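You operate a simulated robot arm through the tools that you are given. There is no shell and no other tool. Be economical: measure what you need, move in short steps, check, and stop when the job is done.

Carry out the task below with a simulated robot arm. There is one attempt and no reset: what you move stays moved.

## Task
Press the blue button to switch it off.

The check looks at the end state, three seconds after you hand in, the way a careful person would. Anything else that was tipped, shoved, dropped, spilled or broken makes it a failure.

## Robot
A 7-joint arm with a two-finger parallel gripper, fixed in place. Base frame: the origin is at the foot of the arm, x ahead of it, y to its left, z up. Units: m, degrees, N and s.
Its first joint turns from -66.0 to 66.0 degrees. Payload 1.57 kg.
The tool frame sits at the grasp point between the pads (the TCP): z along the fingers, y along the line on which they close. The tips reach 0.03 m beyond it. Largest opening 0.11 m; finger width 0.024, thickness 0.012; the body of the gripper, 0.048 by 0.112 m, starts 0.078 m behind the TCP.
Orientation is that of the tool frame in the base frame, as a unit quaternion [w, x, y, z]. With the fingers straight down and closing along the base's y, the tool's x points along the base's -x, its y along +y and its z along -z.

## Interface
- The arm moves only by the tool jog_arm. Its argument "rows" is a list that holds one entry, the list of rows, each a list of 7 numbers: the opening, from 0 (shut) to 1 (fully open), then the shift along the base's x, y, z in m, then the turn, a rotation vector about the base's x, y, z in degrees. In form: [[[hand, tx, ty, tz, rx, ry, rz], ...]]. A call has 1 to 8 rows; each row shifts and turns the commanded pose from where the row before left it. A row lasts 0.2 s, in which the tool goes at most 0.05 m and 8.6 degrees; a call with a longer step from one row to the next is refused whole, and so is a gripper value outside its range. Where a pose cannot be reached the arm comes as near as it can. A force on the tool above 40 N (or 10 N above the force at the start of the call, whichever is more), or a blocked arm, ends the call early, and 0.2 s more pass. The fingers move at their own pace (about 0.108 m/s each) and stop on an object; they squeeze with about 31 N. The grip force told is the motor's: it shows also when the fingers shut on nothing. Time passes only in rows, and 0.2 s behind the last, so rows that do not move let the fingers close. It gives the time, the measured TCP pose, the force on the tool (base axes), the opening and the grip force at its end, in the units of the frame above (readings bear some noise), and new pictures: "pictures" is both (left out), scene, wrist or none.
- Cameras (640 x 400 px; columns grow to the right, rows downward): "scene" is fixed at [0.1406, -0.3785, 1.4126]; the picture's right is [0.93, -0.37, 0.00], its down [-0.22, -0.54, -0.81] and it looks along [0.30, 0.75, -0.59] (base axes); focal length 336 px, centre (320, 200). "wrist" rides on the gripper at [0.07, 0.016, -0.141] in the tool frame; the picture's right is [-0.23, 0.97, 0.00], its down [-0.86, -0.20, -0.48] and it looks along [-0.47, -0.11, 0.88] (tool axes); focal length 222 px, centre (320, 200). There is no depth. A picture from a camera that has moved, and an enlarged one, comes with that camera's place and axes in the base frame and with its lens. The place of the scene camera against the robot may be out by one fixed shift of up to 0.012 m in any direction.
- enlarge(camera, box): a new picture of the part [left, top, right, bottom] of that camera's present view, enlarged. No time passes.
- sign_off(): hands the job in; it is judged then, once.

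Work in short steps. Places have to be worked out from the pictures, the camera data and where the tool is seen: move nearer, look again, correct. Check each grasp and each placing, and mend what went wrong. You have 90 turns and 170 pictures in all, those below and enlarged ones among them. Open the gripper and draw the arm clear of the work before you hand the job in, unless the task says otherwise; then end with one line.

The tools are called after "Request:" as name(argument=value, ...) on one line, values as JSON. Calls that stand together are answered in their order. jog_arm: Moves the arm, as the interface text tells. Its arguments: {"type":"object","properties":{"rows":{"type":"array","items":{"type":"array","items":{"type":"array","items":{"type":"number"}}}},"pictures":{"type":"string","enum":["both","scene","wrist","none"]}},"required":["rows"]} The other tools are called the same way: enlarge (camera, box) takes an enlarged picture of a part of a camera's view; sign_off () hands the job in.

At the start:

```text
time_s: 0.0
tcp_pos: [0.3472, 0.0149, 1.0926]
orientation: [0.0, 0.0, 1.0, 0.0]
force: [-0.2, 0.0, -0.2]
gripper_width: 0.1098
grasp_force: 0.0
```

scene: 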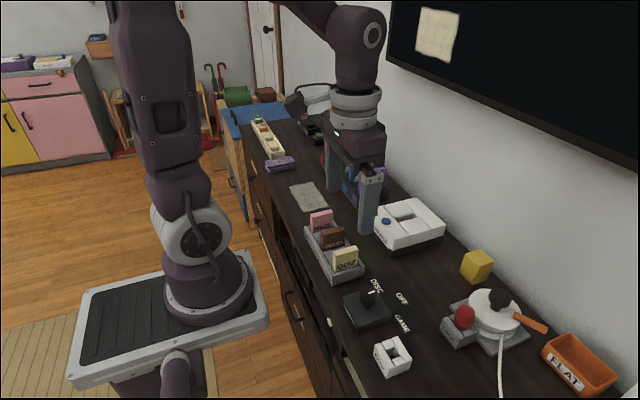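
wrist: 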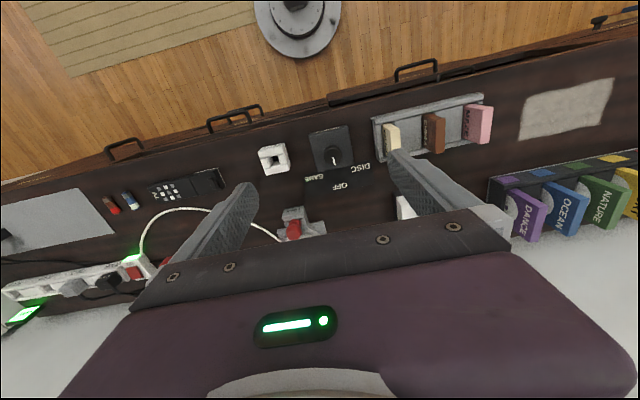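

The blue button seems to be on the white box behind the gripper in the scene view; I enlarge it to see it.

Request:
enlarge(camera="scene", box=[340, 180, 460, 255])

Request:
enlarge(camera="scene", box=[320, 240, 640, 400])

Request:
enlarge(camera="wrist", box=[0, 130, 320, 330])

```text
5.33 times, centred on (400, 218) of scene
camera zoom: at [0.1406, -0.3785, 1.4126], right [0.93, -0.37, 0.0], down [-0.22, -0.54, -0.81], along [0.3, 0.75, -0.59], focal length 1792 px, centre (-107, 107)
```

zoom: 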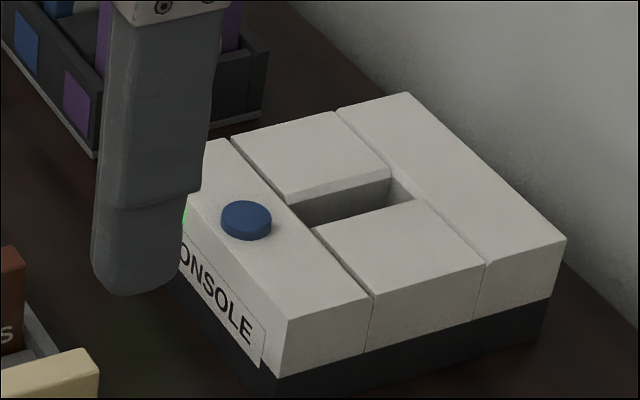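

```text
2.00 times, centred on (480, 320) of scene
camera zoom: at [0.1406, -0.3785, 1.4126], right [0.93, -0.37, 0.0], down [-0.22, -0.54, -0.81], along [0.3, 0.75, -0.59], focal length 672 px, centre (0, -40)
```

zoom: 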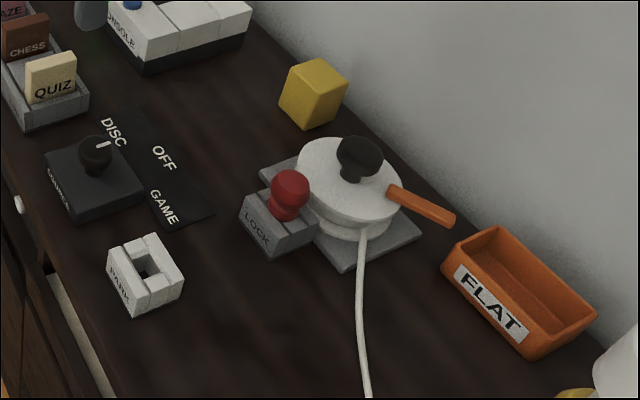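

```text
2.00 times, centred on (160, 230) of wrist
camera zoom: at [0.2772, 0.0295, 1.2351], right [0.23, 0.97, 0.0], down [0.86, -0.2, 0.48], along [0.47, -0.11, -0.88], focal length 444 px, centre (640, 140)
```

zoom: 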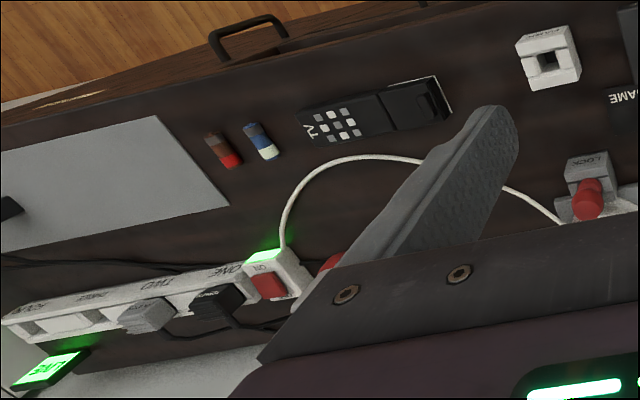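

The blue button is on the console, estimated at about (0.533, 0.160, 0.876), with a green LED beside it. I move above it at a safe height with the gripper closed and look.

Request:
jog_arm(rows=[[[0, 0.03, 0.024, 0, 0, 0, 0], [0, 0.03, 0.024, 0, 0, 0, 0], [0, 0.03, 0.024, 0, 0, 0, 0], [0, 0.03, 0.024, -0.01, 0, 0, 0], [0, 0.03, 0.024, -0.01, 0, 0, 0], [0, 0.03, 0.024, -0.01, 0, 0, 0], [0, 0, 0, 0, 0, 0, 0]]])

```text
time_s: 1.6
tcp_pos: [0.5275, 0.1589, 1.0637]
orientation: [0.001, 0.0, 1.0, 0.0]
force: [0.0, 0.5, 0.0]
gripper_width: 0.0001
grasp_force: 21.9
camera wrist: at [0.457, 0.173, 1.2054], right [0.23, 0.97, 0.0], down [0.86, -0.2, 0.48], along [0.47, -0.11, -0.88], focal length 222 px, centre (320, 200)
```

scene: 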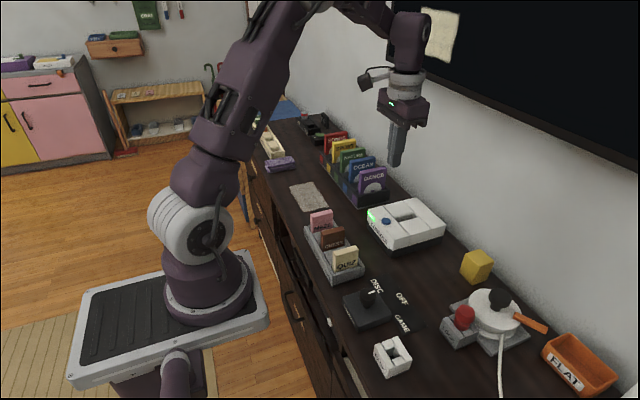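
wrist: 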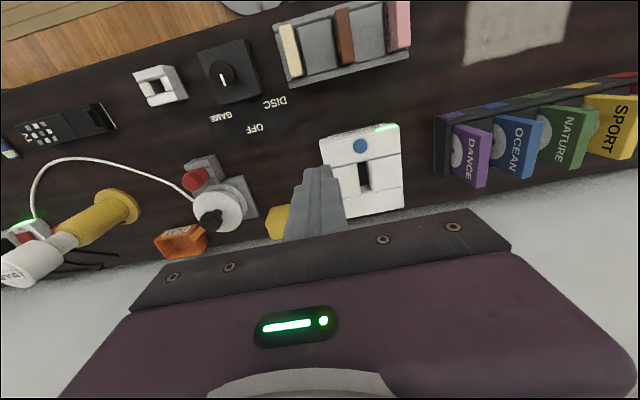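

Triangulating the flat labels and the button from both cameras puts the surface nearer z≈0.75 and the button at about (0.575, 0.217, 0.815). I move over that estimate and part way down, with the tip still well above it, then re-measure.

Request:
jog_arm(rows=[[[0, 0.016, 0.02, -0.02, 0, 0, 0], [0, 0.016, 0.02, -0.02, 0, 0, 0], [0, 0.013, 0.018, -0.02, 0, 0, 0], [0, 0, 0, -0.03, 0, 0, 0], [0, 0, 0, -0.02, 0, 0, 0], [0, 0, 0, 0, 0, 0, 0]]])

Request:
enlarge(camera="scene", box=[340, 150, 460, 225])

Request:
enlarge(camera="wrist", box=[240, 100, 480, 250])

```text
time_s: 3.0
tcp_pos: [0.5737, 0.2163, 0.9538]
orientation: [0.0, 0.0, 1.0, 0.0]
force: [0.9, 0.5, -0.6]
gripper_width: 0.0
grasp_force: 21.4
camera wrist: at [0.5031, 0.2312, 1.0959], right [0.23, 0.97, 0.0], down [0.86, -0.2, 0.48], along [0.47, -0.11, -0.88], focal length 222 px, centre (320, 200)
```

scene: 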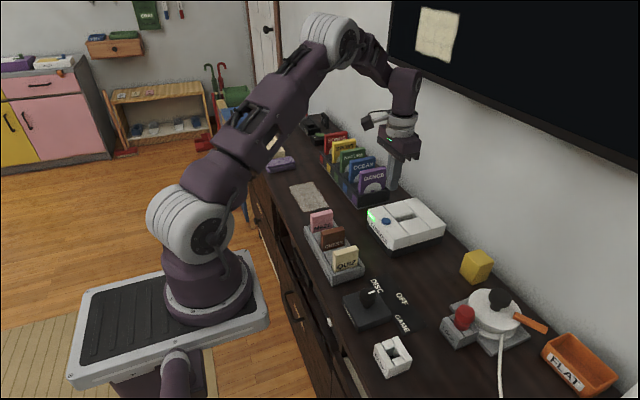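
wrist: 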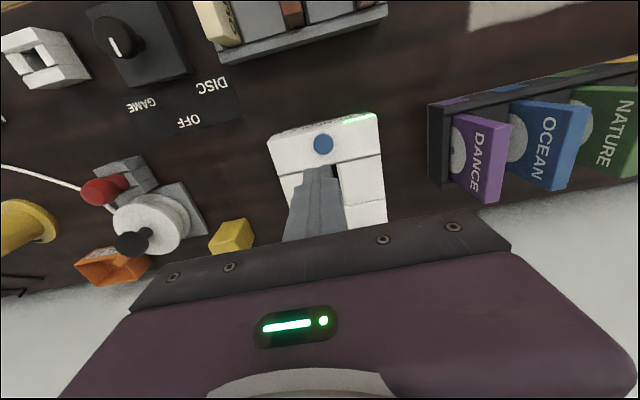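

```text
5.33 times, centred on (400, 188) of scene
camera zoom: at [0.1406, -0.3785, 1.4126], right [0.93, -0.37, 0.0], down [-0.22, -0.54, -0.81], along [0.3, 0.75, -0.59], focal length 1792 px, centre (-107, 267)
```

zoom: 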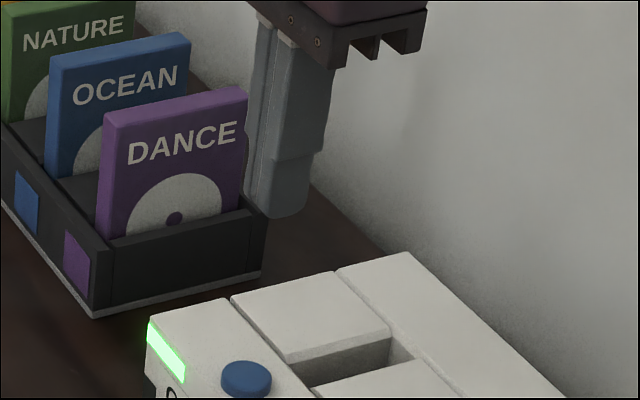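

```text
2.67 times, centred on (360, 175) of wrist
camera zoom: at [0.5031, 0.2312, 1.0959], right [0.23, 0.97, 0.0], down [0.86, -0.2, 0.48], along [0.47, -0.11, -0.88], focal length 592 px, centre (213, 267)
```

zoom: 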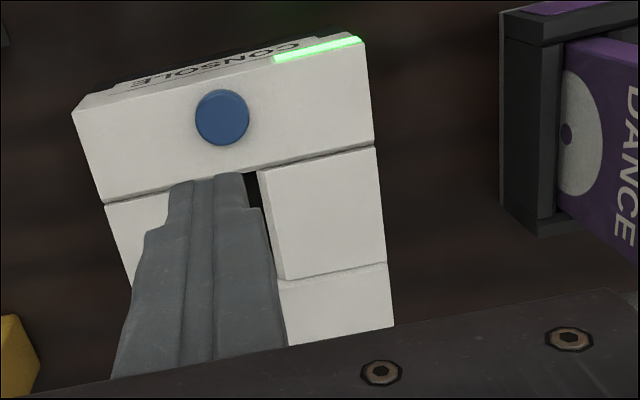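

Two wrist views agree on the button at (0.576, 0.218, 0.812). I correct by about 2 mm and come down to a tip height of about 0.83.

Request:
jog_arm(rows=[[[0, 0.002, 0.002, -0.03, 0, 0, 0], [0, 0, 0, -0.03, 0, 0, 0], [0, 0, 0, -0.02, 0, 0, 0], [0, 0, 0, -0.012, 0, 0, 0], [0, 0, 0, 0, 0, 0, 0]]])

Request:
enlarge(camera="scene", box=[340, 180, 460, 255])

Request:
enlarge(camera="wrist", box=[240, 100, 480, 250])

```text
time_s: 4.2
tcp_pos: [0.5751, 0.2175, 0.8608]
orientation: [0.0, 0.001, 1.0, 0.0]
force: [0.3, -0.3, 0.4]
gripper_width: 0.0002
grasp_force: 21.6
camera wrist: at [0.505, 0.2333, 1.0026], right [0.23, 0.97, 0.0], down [0.85, -0.2, 0.48], along [0.47, -0.11, -0.88], focal length 222 px, centre (320, 200)
```

scene: 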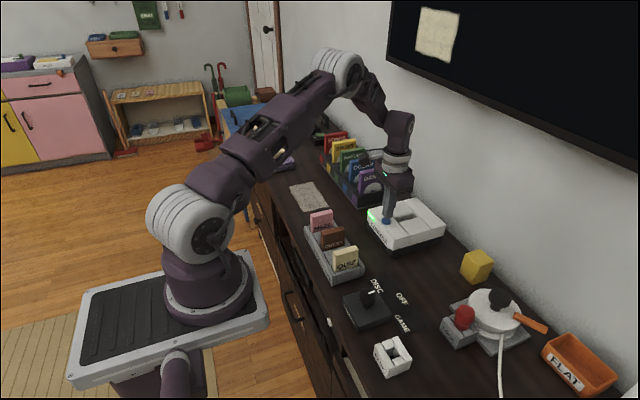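
wrist: 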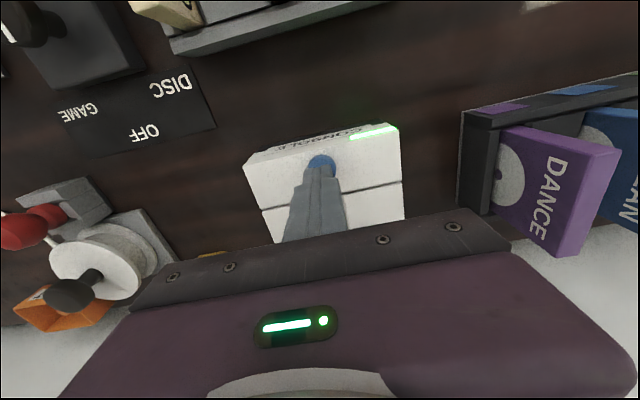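

```text
5.33 times, centred on (400, 218) of scene
camera zoom: at [0.1406, -0.3785, 1.4126], right [0.93, -0.37, 0.0], down [-0.22, -0.54, -0.81], along [0.3, 0.75, -0.59], focal length 1792 px, centre (-107, 107)
```

zoom: 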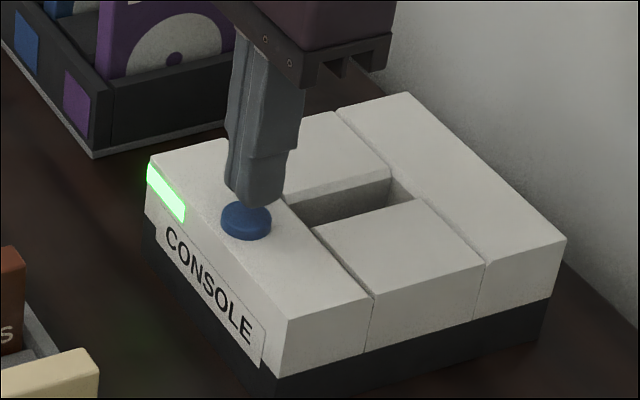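

```text
2.67 times, centred on (360, 175) of wrist
camera zoom: at [0.505, 0.2333, 1.0026], right [0.23, 0.97, 0.0], down [0.85, -0.2, 0.48], along [0.47, -0.11, -0.88], focal length 592 px, centre (213, 267)
```

zoom: 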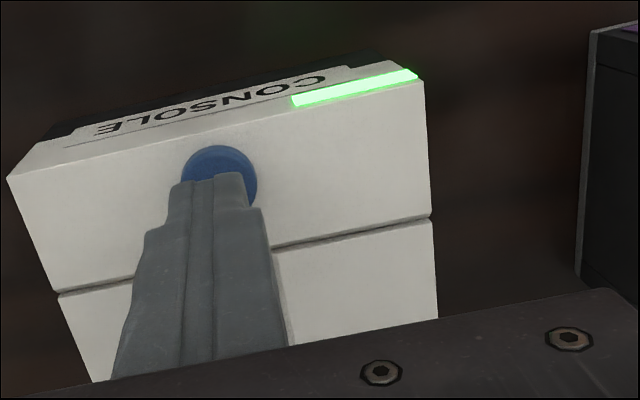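

The tip is about 2 cm above the button and centred to within 3 mm. I press down in small steps and watch force and LED.

Request:
jog_arm(rows=[[[0, -0.001, 0.001, -0.008, 0, 0, 0], [0, 0, 0, -0.006, 0, 0, 0], [0, 0, 0, -0.003, 0, 0, 0], [0, 0, 0, -0.003, 0, 0, 0]]])

Request:
enlarge(camera="scene", box=[340, 180, 460, 255])

```text
time_s: 5.2
tcp_pos: [0.5735, 0.2194, 0.842]
orientation: [0.0, 0.001, 1.0, 0.0]
force: [-3.7, -1.5, 13.5]
gripper_width: 0.0
grasp_force: 20.8
camera wrist: at [0.5034, 0.234, 0.9835], right [0.23, 0.97, 0.0], down [0.85, -0.2, 0.48], along [0.47, -0.11, -0.88], focal length 222 px, centre (320, 200)
```

scene: 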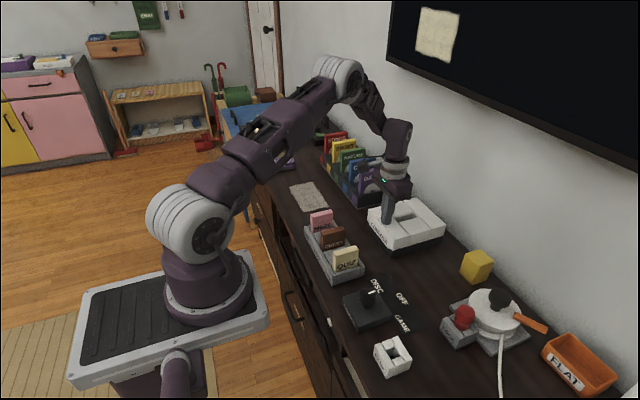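
wrist: 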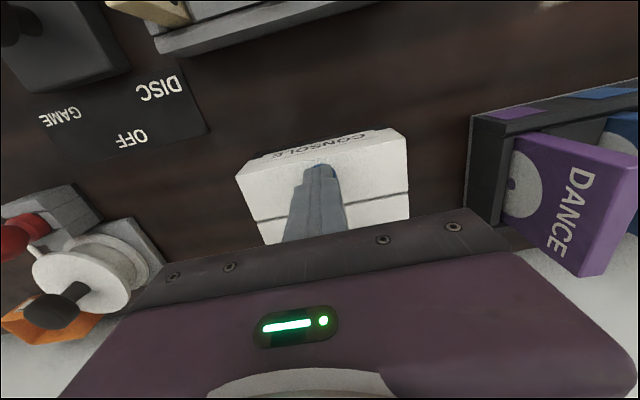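

```text
5.33 times, centred on (400, 218) of scene
camera zoom: at [0.1403, -0.3787, 1.4126], right [0.93, -0.37, 0.0], down [-0.22, -0.54, -0.81], along [0.3, 0.75, -0.59], focal length 1792 px, centre (-107, 107)
```

zoom: 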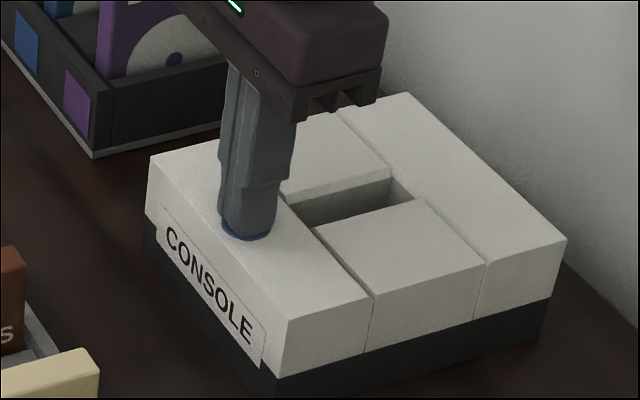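

The button is pressed in and the green LED has gone out. I lift straight up and check that it stays off.

Request:
jog_arm(rows=[[[0, 0, 0, 0.02, 0, 0, 0], [0, 0, 0, 0.04, 0, 0, 0], [0, 0, 0, 0.04, 0, 0, 0], [0, 0, 0, 0.04, 0, 0, 0], [0, 0, 0, 0.04, 0, 0, 0], [0.5, -0.04, 0, 0.02, 0, 0, 0], [1, -0.04, 0, 0, 0, 0, 0], [1, 0, 0, 0, 0, 0, 0]]])

Request:
enlarge(camera="scene", box=[340, 180, 460, 255])

```text
time_s: 7.0
tcp_pos: [0.4927, 0.2192, 1.0401]
orientation: [0.0, 0.0, 1.0, 0.0]
force: [0.1, -0.3, -0.2]
gripper_width: 0.11
grasp_force: 0.2
camera wrist: at [0.4223, 0.2341, 1.1818], right [0.23, 0.97, 0.0], down [0.85, -0.2, 0.48], along [0.47, -0.11, -0.88], focal length 222 px, centre (320, 200)
```

scene: 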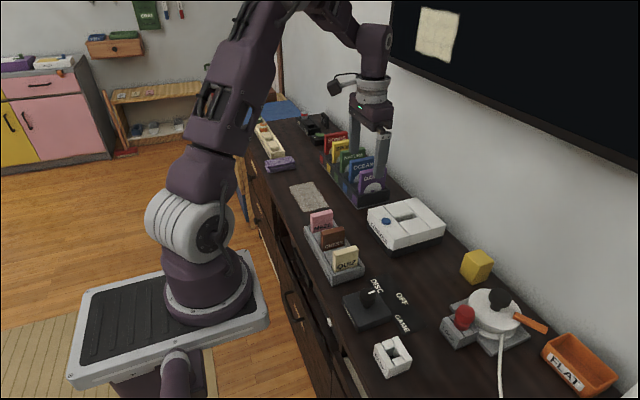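
wrist: 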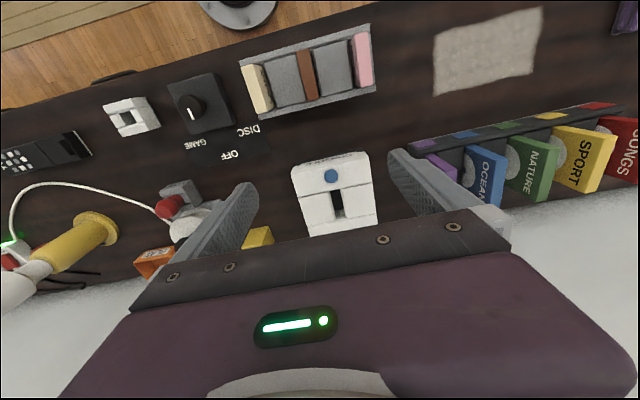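

```text
5.33 times, centred on (400, 218) of scene
camera zoom: at [0.1406, -0.3785, 1.4126], right [0.93, -0.37, 0.0], down [-0.22, -0.54, -0.81], along [0.3, 0.75, -0.59], focal length 1792 px, centre (-107, 107)
```

zoom: 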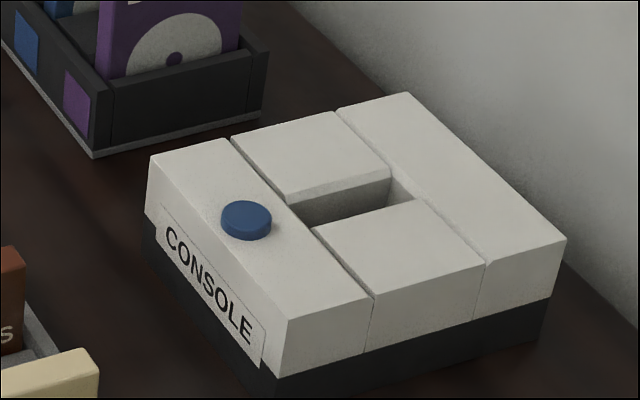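

The button has sprung back up, the LED stays off, the console hasn't moved, and the arm is clear with the gripper open. I hand in.

Request:
sign_off()

```text
The job is handed in.
```

I pressed the blue button once: the console's green LED went out and stayed off, and nothing else was disturbed.
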